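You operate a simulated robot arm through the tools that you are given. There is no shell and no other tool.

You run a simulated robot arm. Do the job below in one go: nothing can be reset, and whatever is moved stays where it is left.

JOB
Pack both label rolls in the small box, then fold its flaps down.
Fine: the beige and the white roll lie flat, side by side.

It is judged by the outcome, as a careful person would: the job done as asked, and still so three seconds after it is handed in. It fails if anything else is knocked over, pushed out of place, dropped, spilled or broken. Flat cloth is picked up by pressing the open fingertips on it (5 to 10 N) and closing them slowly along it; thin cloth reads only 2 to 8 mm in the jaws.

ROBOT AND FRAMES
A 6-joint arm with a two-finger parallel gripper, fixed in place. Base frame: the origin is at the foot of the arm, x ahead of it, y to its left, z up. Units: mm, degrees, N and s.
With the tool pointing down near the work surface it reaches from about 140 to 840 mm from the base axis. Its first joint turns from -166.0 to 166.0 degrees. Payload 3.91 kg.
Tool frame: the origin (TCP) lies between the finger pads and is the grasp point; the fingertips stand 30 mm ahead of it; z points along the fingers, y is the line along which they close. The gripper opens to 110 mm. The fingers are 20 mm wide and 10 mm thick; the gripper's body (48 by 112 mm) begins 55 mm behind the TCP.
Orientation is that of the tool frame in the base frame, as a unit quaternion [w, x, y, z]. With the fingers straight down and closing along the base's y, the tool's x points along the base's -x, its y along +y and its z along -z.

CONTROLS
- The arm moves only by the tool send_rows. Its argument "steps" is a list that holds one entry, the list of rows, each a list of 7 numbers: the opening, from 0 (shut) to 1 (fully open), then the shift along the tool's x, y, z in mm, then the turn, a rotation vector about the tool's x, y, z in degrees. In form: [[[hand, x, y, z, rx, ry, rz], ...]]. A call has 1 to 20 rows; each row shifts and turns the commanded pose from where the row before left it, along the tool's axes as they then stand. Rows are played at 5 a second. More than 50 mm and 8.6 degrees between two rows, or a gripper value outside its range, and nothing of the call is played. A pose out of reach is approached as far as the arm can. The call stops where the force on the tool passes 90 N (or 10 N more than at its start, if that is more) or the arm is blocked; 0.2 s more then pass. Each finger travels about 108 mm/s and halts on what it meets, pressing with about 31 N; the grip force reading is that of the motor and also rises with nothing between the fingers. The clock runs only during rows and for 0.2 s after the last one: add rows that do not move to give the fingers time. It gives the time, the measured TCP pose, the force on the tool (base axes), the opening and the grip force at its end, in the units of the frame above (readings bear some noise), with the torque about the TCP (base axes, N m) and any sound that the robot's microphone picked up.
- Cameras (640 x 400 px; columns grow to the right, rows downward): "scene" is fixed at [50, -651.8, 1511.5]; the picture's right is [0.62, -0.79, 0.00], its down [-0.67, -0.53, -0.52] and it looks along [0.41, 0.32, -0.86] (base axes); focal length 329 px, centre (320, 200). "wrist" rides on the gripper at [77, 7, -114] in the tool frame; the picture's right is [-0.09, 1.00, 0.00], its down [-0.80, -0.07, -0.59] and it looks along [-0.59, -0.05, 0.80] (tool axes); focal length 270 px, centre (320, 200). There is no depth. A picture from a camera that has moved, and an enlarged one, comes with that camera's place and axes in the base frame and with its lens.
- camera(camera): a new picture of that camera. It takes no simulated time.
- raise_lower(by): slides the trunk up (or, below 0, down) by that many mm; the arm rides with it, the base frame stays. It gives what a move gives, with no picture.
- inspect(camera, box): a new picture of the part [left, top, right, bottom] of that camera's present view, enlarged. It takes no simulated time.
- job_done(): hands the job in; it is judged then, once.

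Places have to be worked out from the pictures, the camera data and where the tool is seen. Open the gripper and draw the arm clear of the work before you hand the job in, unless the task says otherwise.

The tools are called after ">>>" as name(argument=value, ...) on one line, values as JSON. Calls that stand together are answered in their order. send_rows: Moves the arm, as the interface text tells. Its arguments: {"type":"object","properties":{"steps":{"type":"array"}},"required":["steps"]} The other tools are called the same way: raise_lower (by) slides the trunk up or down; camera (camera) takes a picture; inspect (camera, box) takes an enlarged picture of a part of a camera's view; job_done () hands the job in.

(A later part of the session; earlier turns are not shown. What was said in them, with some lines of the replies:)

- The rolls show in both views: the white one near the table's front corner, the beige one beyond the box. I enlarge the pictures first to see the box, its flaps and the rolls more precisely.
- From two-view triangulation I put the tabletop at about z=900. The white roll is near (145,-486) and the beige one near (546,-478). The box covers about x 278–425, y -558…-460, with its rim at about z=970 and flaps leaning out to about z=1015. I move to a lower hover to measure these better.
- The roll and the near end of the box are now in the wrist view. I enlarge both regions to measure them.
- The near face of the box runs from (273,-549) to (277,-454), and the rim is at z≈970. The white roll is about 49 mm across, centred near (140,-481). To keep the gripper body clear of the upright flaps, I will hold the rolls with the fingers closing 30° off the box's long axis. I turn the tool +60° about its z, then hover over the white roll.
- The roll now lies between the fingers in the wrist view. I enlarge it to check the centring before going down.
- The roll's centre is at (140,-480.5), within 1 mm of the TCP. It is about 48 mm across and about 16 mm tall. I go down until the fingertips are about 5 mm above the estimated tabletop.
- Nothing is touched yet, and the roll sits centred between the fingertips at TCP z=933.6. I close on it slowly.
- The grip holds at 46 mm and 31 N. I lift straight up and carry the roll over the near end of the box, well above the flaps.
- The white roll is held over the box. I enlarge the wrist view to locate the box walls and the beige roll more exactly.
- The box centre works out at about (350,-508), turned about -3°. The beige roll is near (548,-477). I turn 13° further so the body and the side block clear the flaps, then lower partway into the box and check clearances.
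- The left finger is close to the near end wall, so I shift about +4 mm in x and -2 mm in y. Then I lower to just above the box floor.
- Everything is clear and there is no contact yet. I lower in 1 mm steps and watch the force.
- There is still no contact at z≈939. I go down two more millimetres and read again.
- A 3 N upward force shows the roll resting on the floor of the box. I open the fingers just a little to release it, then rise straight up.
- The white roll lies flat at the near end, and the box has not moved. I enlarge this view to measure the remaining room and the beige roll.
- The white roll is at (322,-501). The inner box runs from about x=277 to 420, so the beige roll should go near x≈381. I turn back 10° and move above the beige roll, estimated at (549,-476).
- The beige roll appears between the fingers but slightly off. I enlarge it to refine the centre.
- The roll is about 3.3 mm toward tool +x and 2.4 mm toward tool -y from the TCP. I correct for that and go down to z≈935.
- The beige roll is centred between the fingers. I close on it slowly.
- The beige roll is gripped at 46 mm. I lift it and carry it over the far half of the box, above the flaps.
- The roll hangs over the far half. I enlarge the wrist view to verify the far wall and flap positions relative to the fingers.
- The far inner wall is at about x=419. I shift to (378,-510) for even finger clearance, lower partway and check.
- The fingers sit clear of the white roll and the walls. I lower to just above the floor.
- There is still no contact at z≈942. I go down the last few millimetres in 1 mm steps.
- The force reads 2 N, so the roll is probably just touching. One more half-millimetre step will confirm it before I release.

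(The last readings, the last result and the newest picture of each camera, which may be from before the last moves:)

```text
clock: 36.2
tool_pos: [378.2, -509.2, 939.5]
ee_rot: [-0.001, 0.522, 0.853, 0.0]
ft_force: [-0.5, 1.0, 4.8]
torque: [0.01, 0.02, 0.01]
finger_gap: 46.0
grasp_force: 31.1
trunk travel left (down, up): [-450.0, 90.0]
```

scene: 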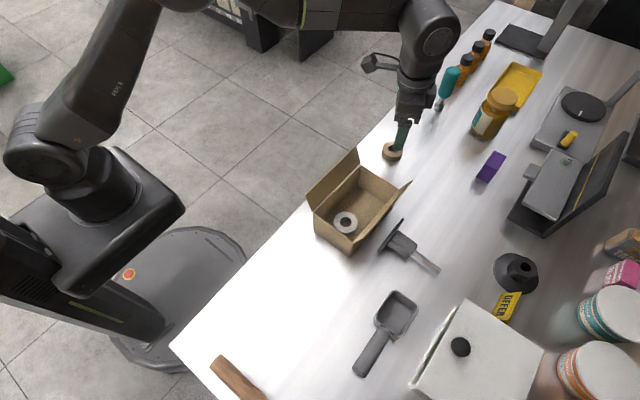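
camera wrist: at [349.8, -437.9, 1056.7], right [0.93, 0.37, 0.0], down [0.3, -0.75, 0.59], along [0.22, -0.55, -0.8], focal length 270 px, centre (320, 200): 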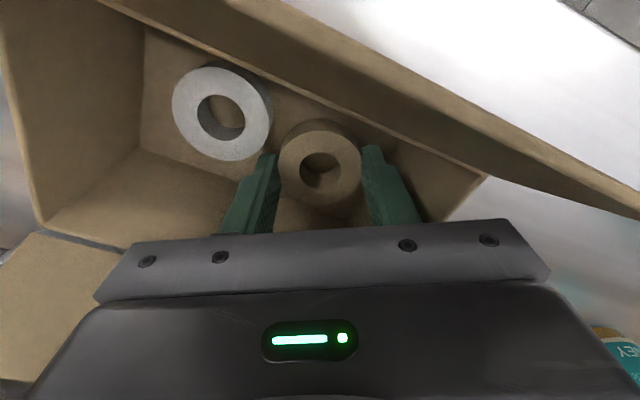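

The reading of 4.8 N confirms the roll is on the floor. I open slightly and rise straight up.

>>> send_rows(steps=[[[0.42, 0, 0, 0, 0, 0, 0], [0.44, 0, 0, 0, 0, 0, 0], [0.455, 0, 0, 0, 0, 0, 0], [0.465, 0, 0, 0, 0, 0, 0], [0.465, 0, 0, 0, 0, 0, 0], [0.465, 0, 0, -3, 0, 0, 0], [0.465, 0, 0, -5, 0, 0, 0], [0.465, 0, 0, -10, 0, 0, 0], [0.465, 0, 0, -15, 0, 0, 0], [0.465, 0, 0, -20, 0, 0, 0], [0.465, 0, 0, -25, 0, 0, 0], [0.465, 0, 0, -25, 0, 0, 0], [0.465, 0, 0, -25, 0, 0, 0], [0.465, 0, 0, -25, 0, 0, 0], [0.465, 0, 0, 0, 0, 0, 0]]])

>>> camera(camera="wrist")

>>> inspect(camera="scene", box=[270, 90, 430, 260])

```text
clock: 39.4
tool_pos: [376.4, -509.7, 1092.1]
ee_rot: [0.0, 0.522, 0.853, 0.0]
ft_force: [0.0, -0.2, -0.2]
torque: [0.01, -0.01, 0.0]
finger_gap: 51.2
grasp_force: 0.1
trunk travel left (down, up): [-450.0, 90.0]
```

```text
taken
camera wrist: at [347.9, -437.3, 1207.2], right [0.93, 0.37, 0.0], down [0.3, -0.75, 0.59], along [0.22, -0.55, -0.8], focal length 270 px, centre (320, 200)
```

wrist: 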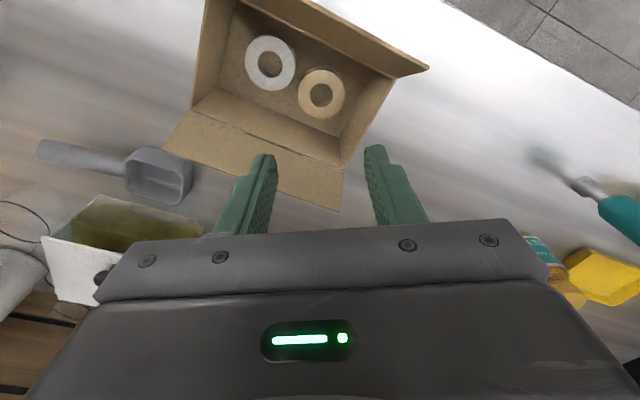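

```text
2.35 times, centred on (350, 175) of scene
camera zoom: at [50.0, -651.8, 1511.5], right [0.62, -0.79, 0.0], down [-0.67, -0.53, -0.52], along [0.41, 0.32, -0.86], focal length 775 px, centre (249, 259)
```

zoom: 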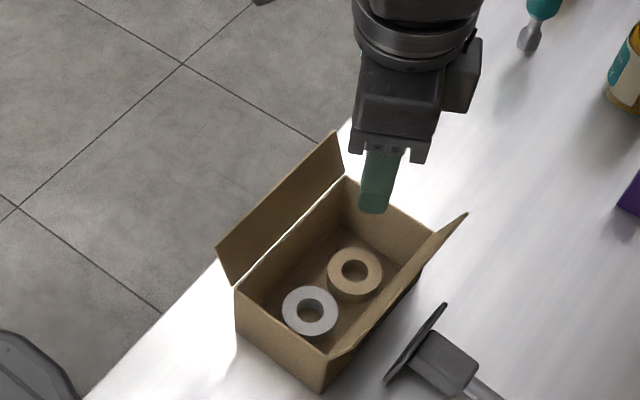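

Both rolls lie flat, side by side. Next come the flaps. I turn the tool to align with the box, close the fingers, and go to the outside of the +y flap with the fingertips a bit below its top edge.

>>> send_rows(steps=[[[0.3, 0, 0, 0, 0, 0, 7.5], [0.15, 0, 0, 0, 0, 0, 7.5], [0, 0, 0, 0, 0, 0, 7.5], [0, 0, 0, 0, 0, 0, 7.5], [0, 22.6, -7.7, 0, 0, 0, 0], [0, 22.6, -7.7, 0, 0, 0, 0], [0, 22.6, -7.7, 0, 0, 0, 0], [0, 22.7, -7.7, 0, 0, 0, 0], [0, 0, 0, 14, 0, 0, 0], [0, 0, 0, 14, 0, 0, 0], [0, 0, 0, 14, 0, 0, 0], [0, 0, 0, 14, 0, 0, 0], [0, 0, 0, 0, 0, 0, 0]]])

>>> camera(camera="wrist")

>>> inspect(camera="scene", box=[270, 90, 430, 260])

```text
clock: 42.2
tool_pos: [351.7, -417.1, 1034.0]
ee_rot: [-0.001, 0.725, 0.688, 0.0]
ft_force: [-0.2, -0.3, -1.1]
torque: [-0.02, 0.02, 0.01]
finger_gap: 0.2
grasp_force: 30.7
trunk travel left (down, up): [-450.0, 90.0]
```

```text
taken
camera wrist: at [362.5, -339.7, 1149.7], right [0.99, -0.14, 0.0], down [-0.11, -0.8, 0.59], along [-0.08, -0.59, -0.8], focal length 270 px, centre (320, 200)
```

wrist: 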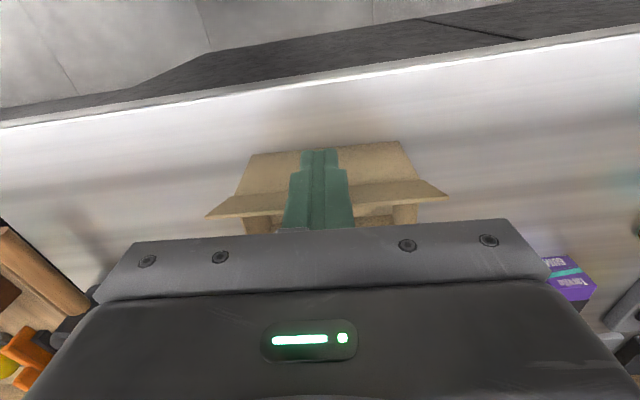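

```text
2.35 times, centred on (350, 175) of scene
camera zoom: at [50.0, -651.8, 1511.5], right [0.62, -0.79, 0.0], down [-0.67, -0.53, -0.52], along [0.41, 0.32, -0.86], focal length 775 px, centre (249, 259)
```

zoom: 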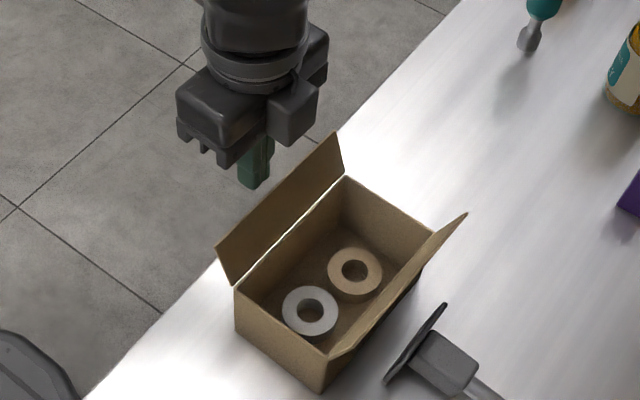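

The fingertips are just outside the +y flap, about 12 mm below its top edge. I push gently toward -y and check how the flap and box respond.

>>> send_rows(steps=[[[0, -5, 0, 0, 0, 0, 0], [0, -5, 0, 0, 0, 0, 0], [0, -5, 0, 0, 0, 0, 0], [0, -5, 0, 0, 0, 0, 0], [0, -5, 0, 0, 0, 0, 0], [0, 0, 0, 0, 0, 0, 0]]])

>>> camera(camera="wrist")

>>> inspect(camera="scene", box=[270, 90, 430, 260])

```text
clock: 43.6
tool_pos: [349.8, -443.3, 1036.1]
ee_rot: [0.0, 0.725, 0.688, 0.0]
ft_force: [-0.1, -0.2, 0.0]
torque: [-0.01, -0.01, -0.01]
finger_gap: 0.0
grasp_force: 30.7
trunk travel left (down, up): [-450.0, 90.0]
```

```text
taken
camera wrist: at [361.0, -365.3, 1151.1], right [0.99, -0.14, 0.0], down [-0.11, -0.8, 0.59], along [-0.08, -0.59, -0.8], focal length 270 px, centre (320, 200)
```

wrist: 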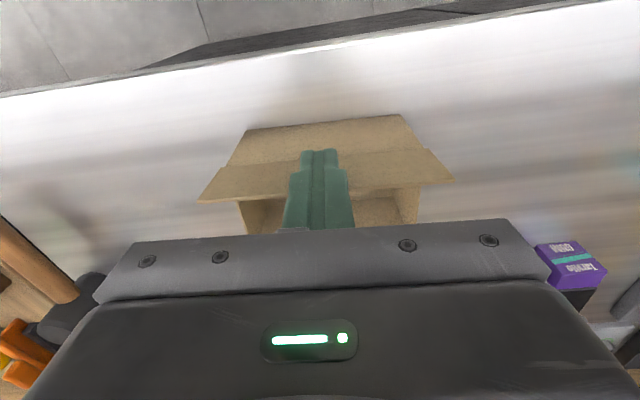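

```text
2.35 times, centred on (350, 175) of scene
camera zoom: at [50.0, -651.8, 1511.5], right [0.62, -0.79, 0.0], down [-0.67, -0.53, -0.52], along [0.41, 0.32, -0.86], focal length 775 px, centre (249, 259)
```

zoom: 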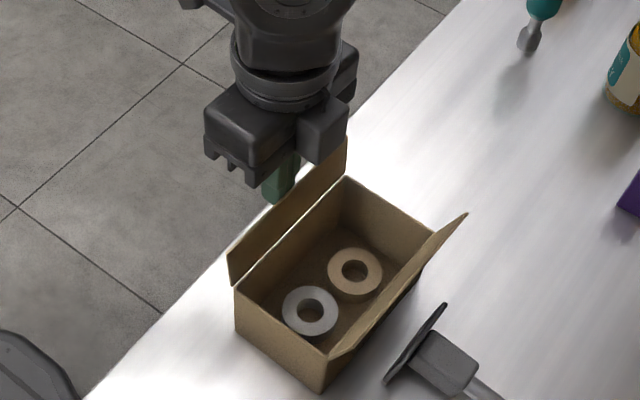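

The flap follows the finger with almost no force and the box stays put. I carry on along an arc about the hinge, to about 70° over.

>>> send_rows(steps=[[[0, -5.8, 0, 0, 0, 0, 0], [0, -5.8, 0, 0, 0, 0, 0], [0, -5.7, 0, 0, 0, 0, 0], [0, -5.75, 0, 2.9, 0, 0, 0], [0, -5.75, 0, 2.9, 0, 0, 0], [0, -3.45, 0, 3.35, 0, 0, 0], [0, -3.45, 0, 3.35, 0, 0, 0], [0, 0, 0, 0, 0, 0, 0]]])

>>> camera(camera="wrist")

>>> inspect(camera="scene", box=[270, 90, 430, 260])

```text
clock: 45.4
tool_pos: [347.9, -478.9, 1022.0]
ee_rot: [0.0, 0.725, 0.688, -0.001]
ft_force: [0.1, -0.4, 0.0]
torque: [-0.01, 0.02, 0.03]
finger_gap: 0.0
grasp_force: 30.8
trunk travel left (down, up): [-450.0, 90.0]
```

```text
taken
camera wrist: at [359.4, -401.9, 1137.6], right [0.99, -0.14, 0.0], down [-0.11, -0.8, 0.59], along [-0.08, -0.59, -0.8], focal length 270 px, centre (320, 200)
```

wrist: 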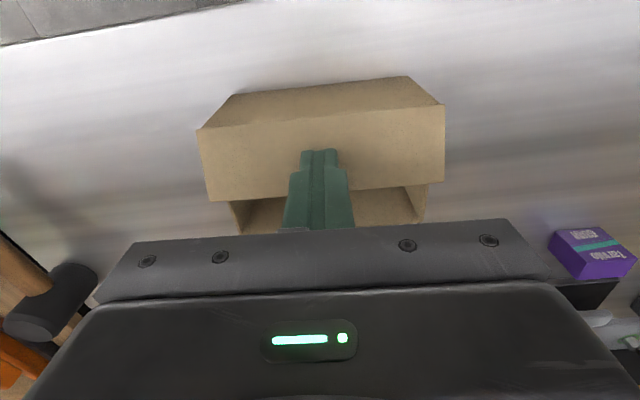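

```text
2.35 times, centred on (350, 175) of scene
camera zoom: at [50.0, -651.8, 1511.5], right [0.62, -0.79, 0.0], down [-0.67, -0.53, -0.52], along [0.41, 0.32, -0.86], focal length 775 px, centre (249, 259)
```

zoom: 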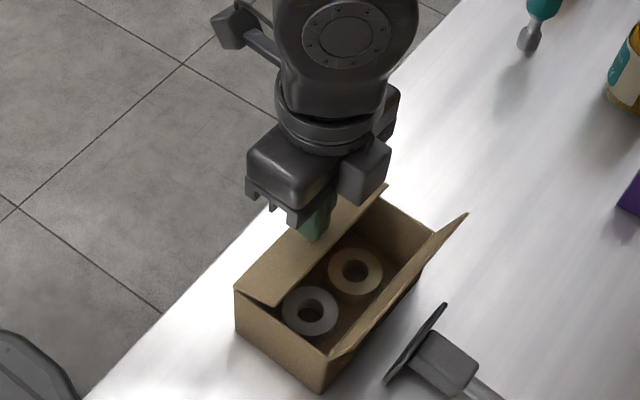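

The flap is about 50° over and tracks well with no side force. I continue the arc to nearly flat.

>>> send_rows(steps=[[[0, -2.4, 0, 3.5, 0, 0, 0], [0, -2.3, 0, 3.5, 0, 0, 0], [0, -1, 0, 3, 0, 0, 0], [0, -1, 0, 3, 0, 0, 0], [0, -0.5, 0, 2, 0, 0, 0], [0, 0, 0, 0, 0, 0, 0]]])

>>> camera(camera="wrist")

>>> inspect(camera="scene", box=[270, 90, 430, 260])

```text
clock: 46.8
tool_pos: [349.4, -487.6, 1009.2]
ee_rot: [0.001, 0.726, 0.688, 0.0]
ft_force: [3.2, 1.5, 8.6]
torque: [0.07, -0.11, 0.03]
finger_gap: 0.0
grasp_force: 31.0
trunk travel left (down, up): [-450.0, 90.0]
```

```text
taken
camera wrist: at [359.2, -409.0, 1123.7], right [0.99, -0.14, 0.0], down [-0.11, -0.8, 0.6], along [-0.08, -0.59, -0.8], focal length 270 px, centre (320, 200)
```

wrist: 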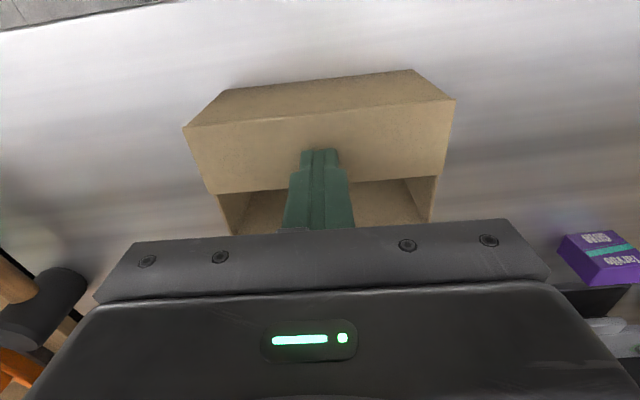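

```text
2.35 times, centred on (350, 175) of scene
camera zoom: at [50.0, -651.8, 1511.5], right [0.62, -0.79, 0.0], down [-0.67, -0.53, -0.52], along [0.41, 0.32, -0.86], focal length 775 px, centre (249, 259)
```

zoom: 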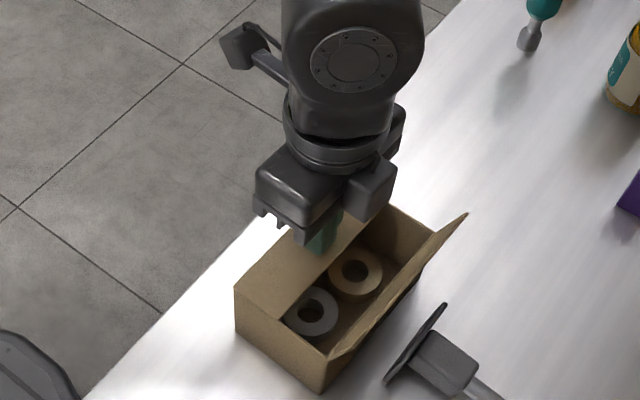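

The 8.6 N reading with the fingertips at z≈978 means the flap has come down flat on the rim. I lift off and see whether it stays.

>>> send_rows(steps=[[[0, 0, 0, -2, 0, 0, 0], [0, 0, 0, -5, 0, 0, 0], [0, 0, 0, -15, 0, 0, 0], [0, 0, 0, -20, 0, 0, 0], [0, 0, 0, -25, 0, 0, 0], [0, 0, 0, -20, 0, 0, 0], [0, 0, 0, 0, 0, 0, 0]]])

>>> camera(camera="wrist")

>>> inspect(camera="scene", box=[270, 90, 430, 260])

```text
clock: 48.4
tool_pos: [348.1, -485.8, 1095.1]
ee_rot: [0.0, 0.725, 0.689, 0.0]
ft_force: [0.9, 0.2, -0.2]
torque: [0.01, 0.0, -0.01]
finger_gap: 0.0
grasp_force: 31.2
trunk travel left (down, up): [-450.0, 90.0]
```

```text
taken
camera wrist: at [358.8, -408.7, 1210.0], right [0.99, -0.14, 0.0], down [-0.11, -0.8, 0.59], along [-0.08, -0.59, -0.8], focal length 270 px, centre (320, 200)
```

wrist: 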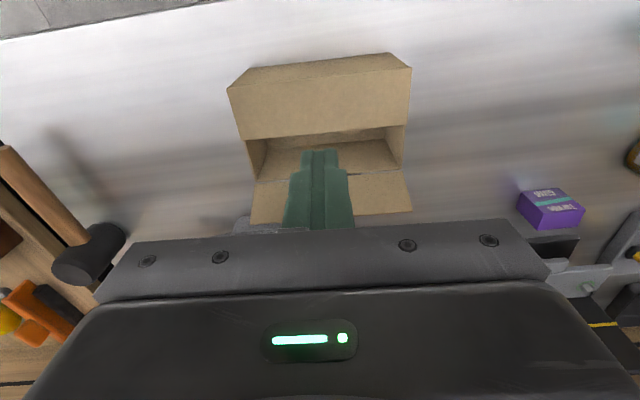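

```text
2.35 times, centred on (350, 175) of scene
camera zoom: at [50.0, -651.8, 1511.5], right [0.62, -0.79, 0.0], down [-0.67, -0.53, -0.52], along [0.41, 0.32, -0.86], focal length 775 px, centre (249, 259)
```

zoom: 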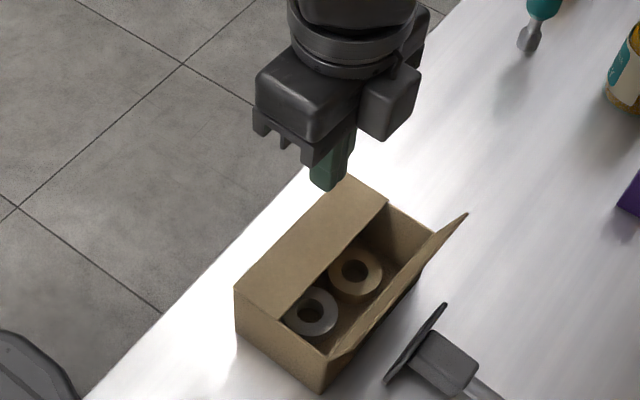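

The +y flap lies flat and the box is unmoved. Before going outside the -y flap, I look closer at the grey tool standing beside it to judge its height.

>>> inspect(camera="scene", box=[360, 170, 450, 280])

>>> inspect(camera="wrist", box=[200, 130, 440, 240])

```text
3.64 times, centred on (405, 225) of scene
camera zoom: at [50.0, -651.8, 1511.5], right [0.62, -0.79, 0.0], down [-0.67, -0.53, -0.52], along [0.41, 0.32, -0.86], focal length 1198 px, centre (11, 109)
```

zoom: 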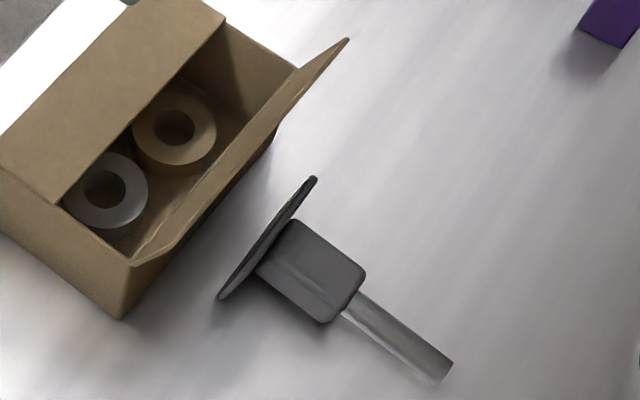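

```text
2.67 times, centred on (320, 185) of wrist
camera zoom: at [358.8, -408.7, 1210.0], right [0.99, -0.14, 0.0], down [-0.11, -0.8, 0.59], along [-0.08, -0.59, -0.8], focal length 721 px, centre (320, 240)
```

zoom: 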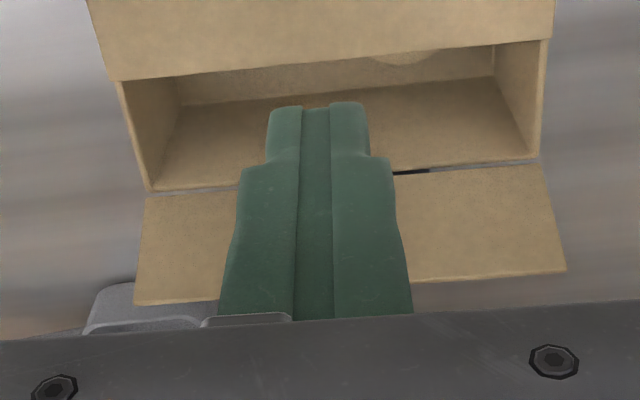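

The grey tool's plate stands around y≈-590…-600 and its top is no higher than about z≈980. The fingertips at about z=1004 will therefore pass above it. I move over, still high, to outside the -y flap.

>>> send_rows(steps=[[[0, -21, 1.1, 0, 0, 0, 0], [0, -21, 1.1, 0, 0, 0, 0], [0, -21, 1.1, 0, 0, 0, 0], [0, -21, 1.1, 0, 0, 0, 0], [0, -21, 1.1, 0, 0, 0, 0], [0, 0, 0, 0, 0, 0, 0]]])

>>> camera(camera="wrist")

>>> inspect(camera="scene", box=[290, 100, 450, 270])

```text
clock: 49.8
tool_pos: [347.9, -590.1, 1095.7]
ee_rot: [0.001, 0.725, 0.688, 0.0]
ft_force: [-0.2, 0.5, 0.6]
torque: [-0.03, 0.0, 0.03]
finger_gap: 0.0
grasp_force: 31.0
trunk travel left (down, up): [-450.0, 90.0]
```

```text
taken
camera wrist: at [358.5, -513.0, 1210.0], right [0.99, -0.14, 0.0], down [-0.11, -0.8, 0.59], along [-0.08, -0.59, -0.8], focal length 270 px, centre (320, 200)
```

wrist: 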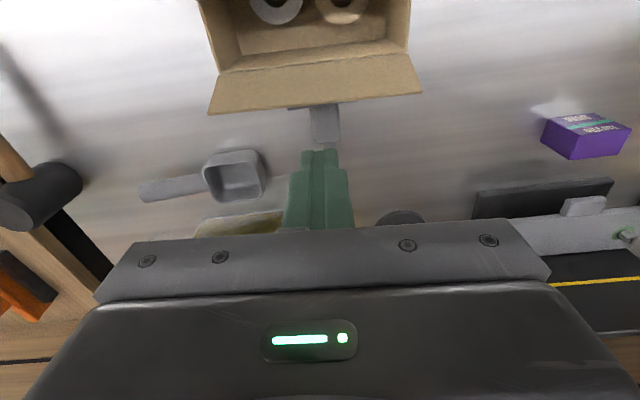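

```text
2.35 times, centred on (370, 185) of scene
camera zoom: at [50.0, -651.8, 1511.5], right [0.62, -0.79, 0.0], down [-0.67, -0.53, -0.52], along [0.41, 0.32, -0.86], focal length 775 px, centre (202, 235)
```

zoom: 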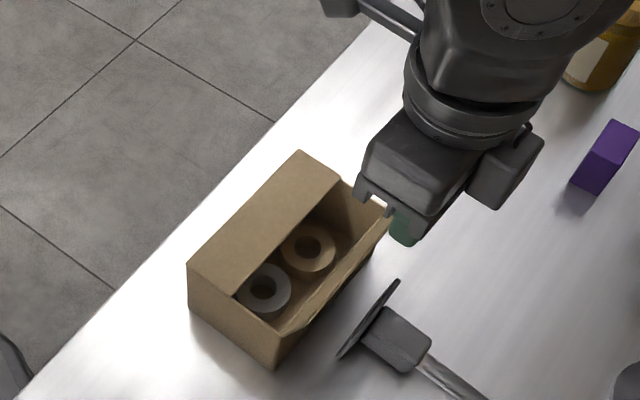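

This view shows the flap's outer edge and the grey tool partly under it. I enlarge it to check clearance before descending.

>>> inspect(camera="wrist", box=[200, 40, 440, 180])

```text
2.67 times, centred on (320, 110) of wrist
camera zoom: at [358.5, -513.0, 1210.0], right [0.99, -0.14, 0.0], down [-0.11, -0.8, 0.59], along [-0.08, -0.59, -0.8], focal length 721 px, centre (320, 440)
```

zoom: 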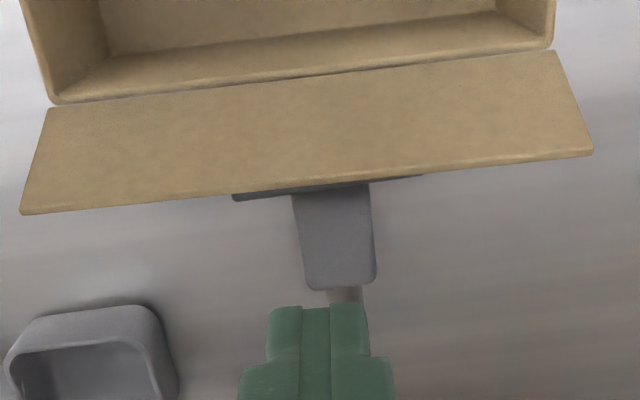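

The two views put the grey plate's top at only about z≈947, so there is ample clearance. The flap edge is at y≈-570 and my finger face at y≈-580. I descend to TCP z≈1034 and start pushing gently toward +y.

>>> send_rows(steps=[[[0, 0, 0, 15, 0, 0, 0], [0, 0, 0, 15, 0, 0, 0], [0, 0, 0, 16, 0, 0, 0], [0, 0, 0, 15, 0, 0, 0], [0, 5, 0, 0, 0, 0, 0], [0, 5, 0, 0, 0, 0, 0], [0, 5, 0, 0, 0, 0, 0], [0, 5, 0, 0, 0, 0, 0], [0, 0, 0, 0, 0, 0, 0]]])

>>> camera(camera="wrist")

>>> inspect(camera="scene", box=[290, 100, 450, 270])

```text
clock: 51.8
tool_pos: [349.0, -570.3, 1033.4]
ee_rot: [0.0, 0.726, 0.688, 0.0]
ft_force: [-0.6, -0.5, -0.1]
torque: [0.02, 0.01, -0.02]
finger_gap: 0.0
grasp_force: 31.0
trunk travel left (down, up): [-450.0, 90.0]
```

```text
taken
camera wrist: at [360.3, -494.0, 1149.5], right [0.99, -0.14, 0.0], down [-0.11, -0.8, 0.59], along [-0.08, -0.59, -0.8], focal length 270 px, centre (320, 200)
```

wrist: 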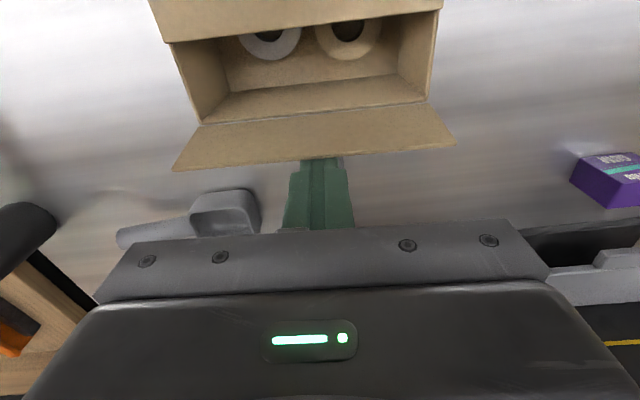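

```text
2.35 times, centred on (370, 185) of scene
camera zoom: at [50.0, -651.8, 1511.5], right [0.62, -0.79, 0.0], down [-0.67, -0.53, -0.52], along [0.41, 0.32, -0.86], focal length 775 px, centre (202, 235)
```

zoom: 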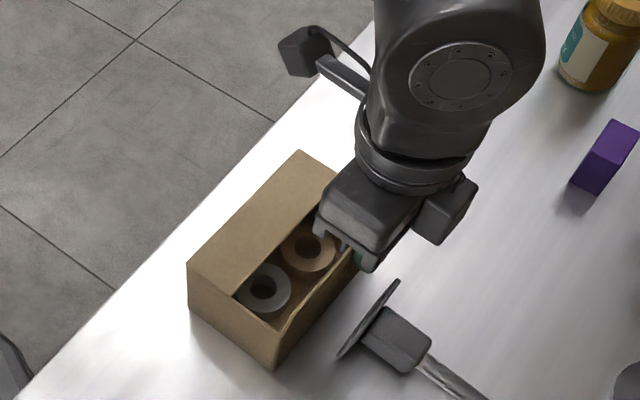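

The flap has begun to swing in with no noticeable force, and the other objects are untouched. I continue along the arc to about 55–60° over.

>>> send_rows(steps=[[[0, 5.7, 0, 0, 0, 0, 0], [0, 5.7, 0, 0, 0, 0, 0], [0, 5.7, 0, 0, 0, 0, 0], [0, 5.6, 0, 0, 0, 0, 0], [0, 5.6, 0, 0.5, 0, 0, 0], [0, 3.45, 0, 3.2, 0, 0, 0], [0, 3.45, 0, 3.3, 0, 0, 0], [0, 0, 0, 0, 0, 0, 0]]])

>>> camera(camera="wrist")

>>> inspect(camera="scene", box=[290, 100, 450, 270])

```text
clock: 53.6
tool_pos: [352.6, -536.5, 1027.7]
ee_rot: [0.001, 0.725, 0.688, 0.0]
ft_force: [-0.8, 0.0, 0.7]
torque: [-0.01, -0.04, -0.02]
finger_gap: 0.0
grasp_force: 31.4
trunk travel left (down, up): [-450.0, 90.0]
```

```text
taken
camera wrist: at [362.7, -459.0, 1142.6], right [0.99, -0.14, 0.0], down [-0.11, -0.8, 0.59], along [-0.08, -0.59, -0.8], focal length 270 px, centre (320, 200)
```

wrist: 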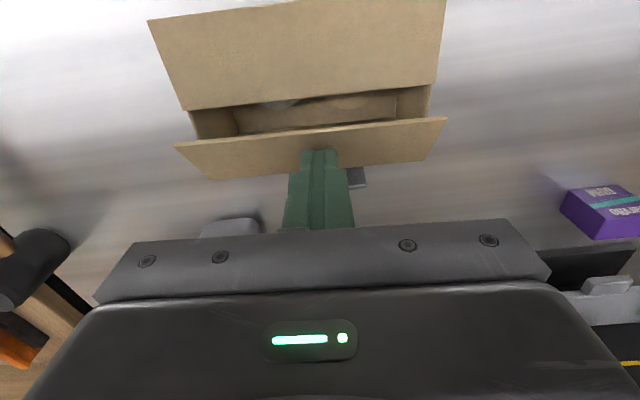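

```text
2.35 times, centred on (370, 185) of scene
camera zoom: at [50.0, -651.8, 1511.5], right [0.62, -0.79, 0.0], down [-0.67, -0.53, -0.52], along [0.41, 0.32, -0.86], focal length 775 px, centre (202, 235)
```

zoom: 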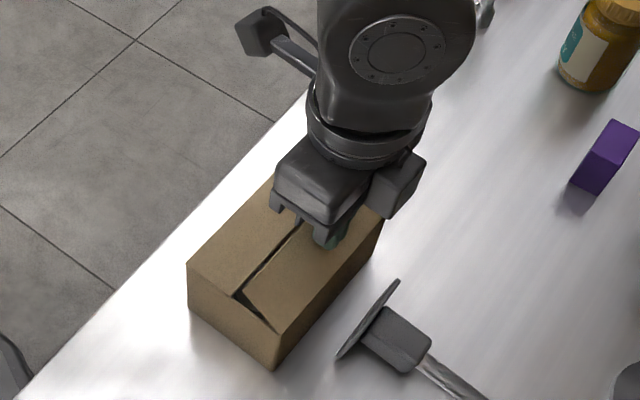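

The second flap is about 55° over and clear of the first one. I finish the arc down to nearly flat.

>>> send_rows(steps=[[[0, 2.5, 0, 4.2, 0, 0, 0], [0, 2.5, 0, 4.2, 0, 0, 0], [0, 1, 0, 3, 0, 0, 0], [0, 1, 0, 3, 0, 0, 0], [0, 0.5, 0, 2.5, 0, 0, 0], [0, 0, 0, 0, 0, 0, 0]]])

>>> camera(camera="wrist")

>>> inspect(camera="scene", box=[290, 100, 450, 270])

```text
clock: 55.0
tool_pos: [352.1, -527.6, 1011.3]
ee_rot: [0.001, 0.726, 0.688, 0.0]
ft_force: [0.4, 0.6, -0.1]
torque: [0.02, -0.02, -0.02]
finger_gap: 0.1
grasp_force: 30.7
trunk travel left (down, up): [-450.0, 90.0]
```

```text
taken
camera wrist: at [362.6, -451.2, 1125.4], right [0.99, -0.14, 0.0], down [-0.11, -0.8, 0.59], along [-0.08, -0.59, -0.8], focal length 270 px, centre (320, 200)
```

wrist: 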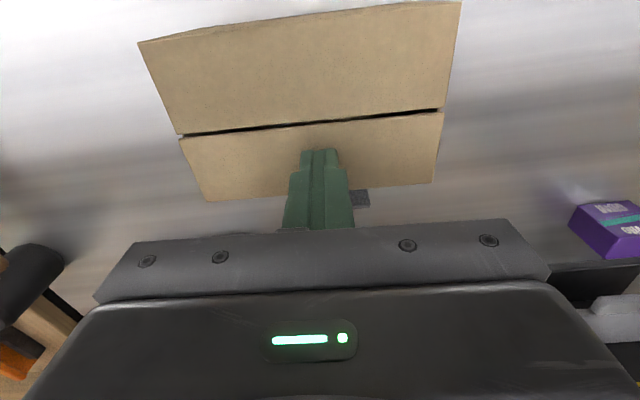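

```text
2.35 times, centred on (370, 185) of scene
camera zoom: at [50.0, -651.8, 1511.5], right [0.62, -0.79, 0.0], down [-0.67, -0.53, -0.52], along [0.41, 0.32, -0.86], focal length 775 px, centre (202, 235)
```

zoom: 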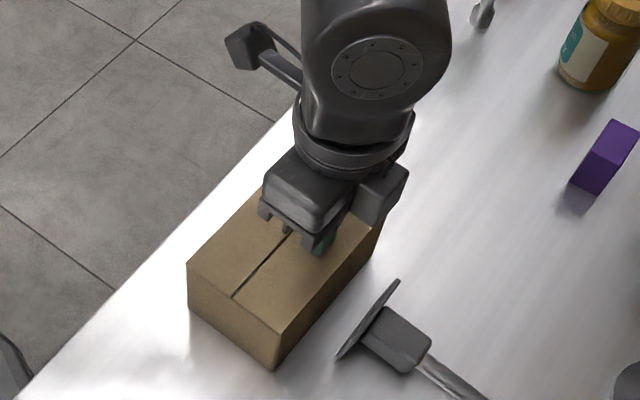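

The flap is nearly flat and nothing is pressing yet. I press down in 1 mm steps until it seats.

>>> send_rows(steps=[[[0, 0, 0, 1, 0, 0, 0], [0, 0, 0, 1, 0, 0, 0], [0, 0, 0, 1, 0, 0, 0], [0, 0, 0, 0, 0, 0, 0]]])

```text
clock: 56.0
tool_pos: [352.3, -528.6, 1008.3]
ee_rot: [0.001, 0.726, 0.688, 0.0]
ft_force: [-0.3, -2.2, 12.4]
torque: [-0.12, 0.02, -0.03]
finger_gap: 0.0
grasp_force: 31.2
trunk travel left (down, up): [-450.0, 90.0]
```

The 12 N reading means the flap is seated on the rim. I lift off, rise well clear and look at the result.

>>> send_rows(steps=[[[0, 0, 0, -2, 0, 0, 0], [0, 0, 0, -5, 0, 0, 0], [0, 0, 0, -15, 0, 0, 0], [0, 0, 0, -20, 0, 0, 0], [0, 0, 0, -25, 0, 0, 0], [0, 0, 0, -30, 0, 0, 0], [0, 0, 0, -30, 0, 0, 0], [0, 20, 0, -30, 0, 0, 0], [0, 30, -20, 0, 0, 0, 0], [0.5, 30, -30, 0, 0, 0, 0], [1, 30, -30, 0, 0, 0, 0], [1, 30, -30, 0, 0, 0, 0], [1, 0, 0, 0, 0, 0, 0]]])

>>> camera(camera="wrist")

>>> camera(camera="scene")

>>> inspect(camera="scene", box=[290, 100, 450, 270])

```text
clock: 58.8
tool_pos: [247.9, -383.1, 1163.9]
ee_rot: [-0.001, 0.725, 0.689, 0.0]
ft_force: [-0.4, 0.7, -0.5]
torque: [0.01, -0.05, 0.0]
finger_gap: 110.1
grasp_force: 0.0
trunk travel left (down, up): [-450.0, 90.0]
```

```text
taken
camera wrist: at [258.7, -306.6, 1279.1], right [0.99, -0.14, 0.0], down [-0.11, -0.8, 0.59], along [-0.08, -0.59, -0.8], focal length 270 px, centre (320, 200)
```

wrist: 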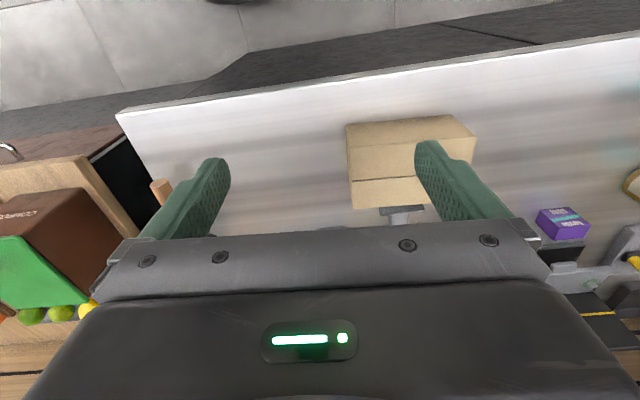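

```text
taken
```

scene: 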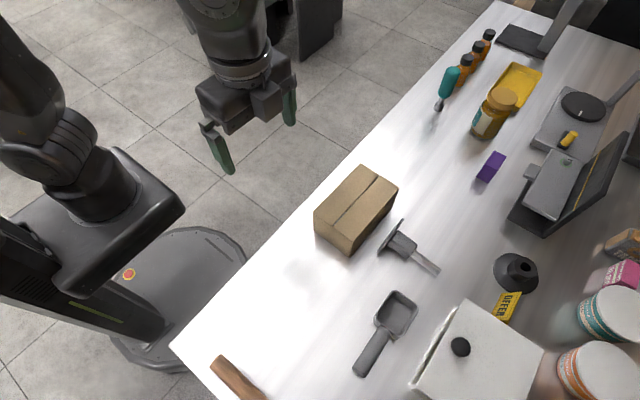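

```text
2.35 times, centred on (370, 185) of scene
camera zoom: at [50.0, -651.8, 1511.5], right [0.62, -0.79, 0.0], down [-0.67, -0.53, -0.52], along [0.41, 0.32, -0.86], focal length 775 px, centre (202, 235)
```

zoom: 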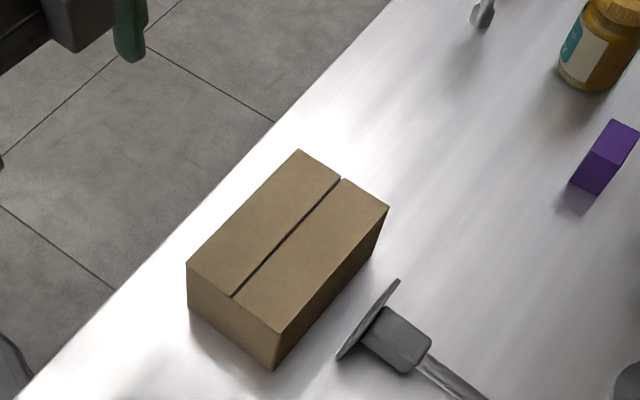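

Both flaps lie flat over the rolls, and everything else is where it was. I wait a few seconds to make sure the flaps stay down.

>>> send_rows(steps=[[[1, 0, 0, 0, 0, 0, 0], [1, 0, 0, 0, 0, 0, 0], [1, 0, 0, 0, 0, 0, 0], [1, 0, 0, 0, 0, 0, 0], [1, 0, 0, 0, 0, 0, 0], [1, 0, 0, 0, 0, 0, 0], [1, 0, 0, 0, 0, 0, 0], [1, 0, 0, 0, 0, 0, 0], [1, 0, 0, 0, 0, 0, 0], [1, 0, 0, 0, 0, 0, 0], [1, 0, 0, 0, 0, 0, 0], [1, 0, 0, 0, 0, 0, 0], [1, 0, 0, 0, 0, 0, 0], [1, 0, 0, 0, 0, 0, 0], [1, 0, 0, 0, 0, 0, 0], [1, 0, 0, 0, 0, 0, 0]]])

>>> inspect(camera="scene", box=[290, 130, 420, 270])

```text
clock: 62.2
tool_pos: [248.6, -384.0, 1164.7]
ee_rot: [0.0, 0.725, 0.689, 0.0]
ft_force: [-0.7, 0.0, 0.4]
torque: [-0.01, 0.0, -0.02]
finger_gap: 110.2
grasp_force: 0.1
trunk travel left (down, up): [-450.0, 90.0]
```

```text
2.86 times, centred on (355, 200) of scene
camera zoom: at [50.0, -651.8, 1511.5], right [0.62, -0.79, 0.0], down [-0.67, -0.53, -0.52], along [0.41, 0.32, -0.86], focal length 941 px, centre (220, 200)
```

zoom: 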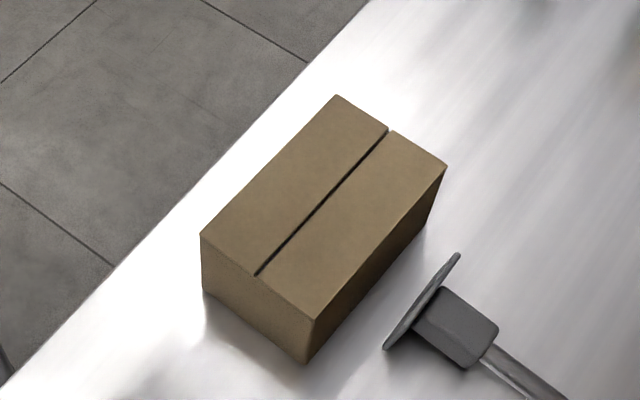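

The flaps have stayed flat for over three seconds. The gripper is open and the arm is clear of the work, so I hand the job in.

>>> job_done()

```text
The job is handed in.
```

Both label rolls are in the small box, lying flat side by side: the white one at the end nearer the robot base, the beige one at the far end. Both flaps are folded down flat on the rim and stayed down for more than three seconds before I handed the job in.

The box did not visibly move, and the final pictures show nothing else on the table disturbed. The gripper is open and the arm is clear of the table.
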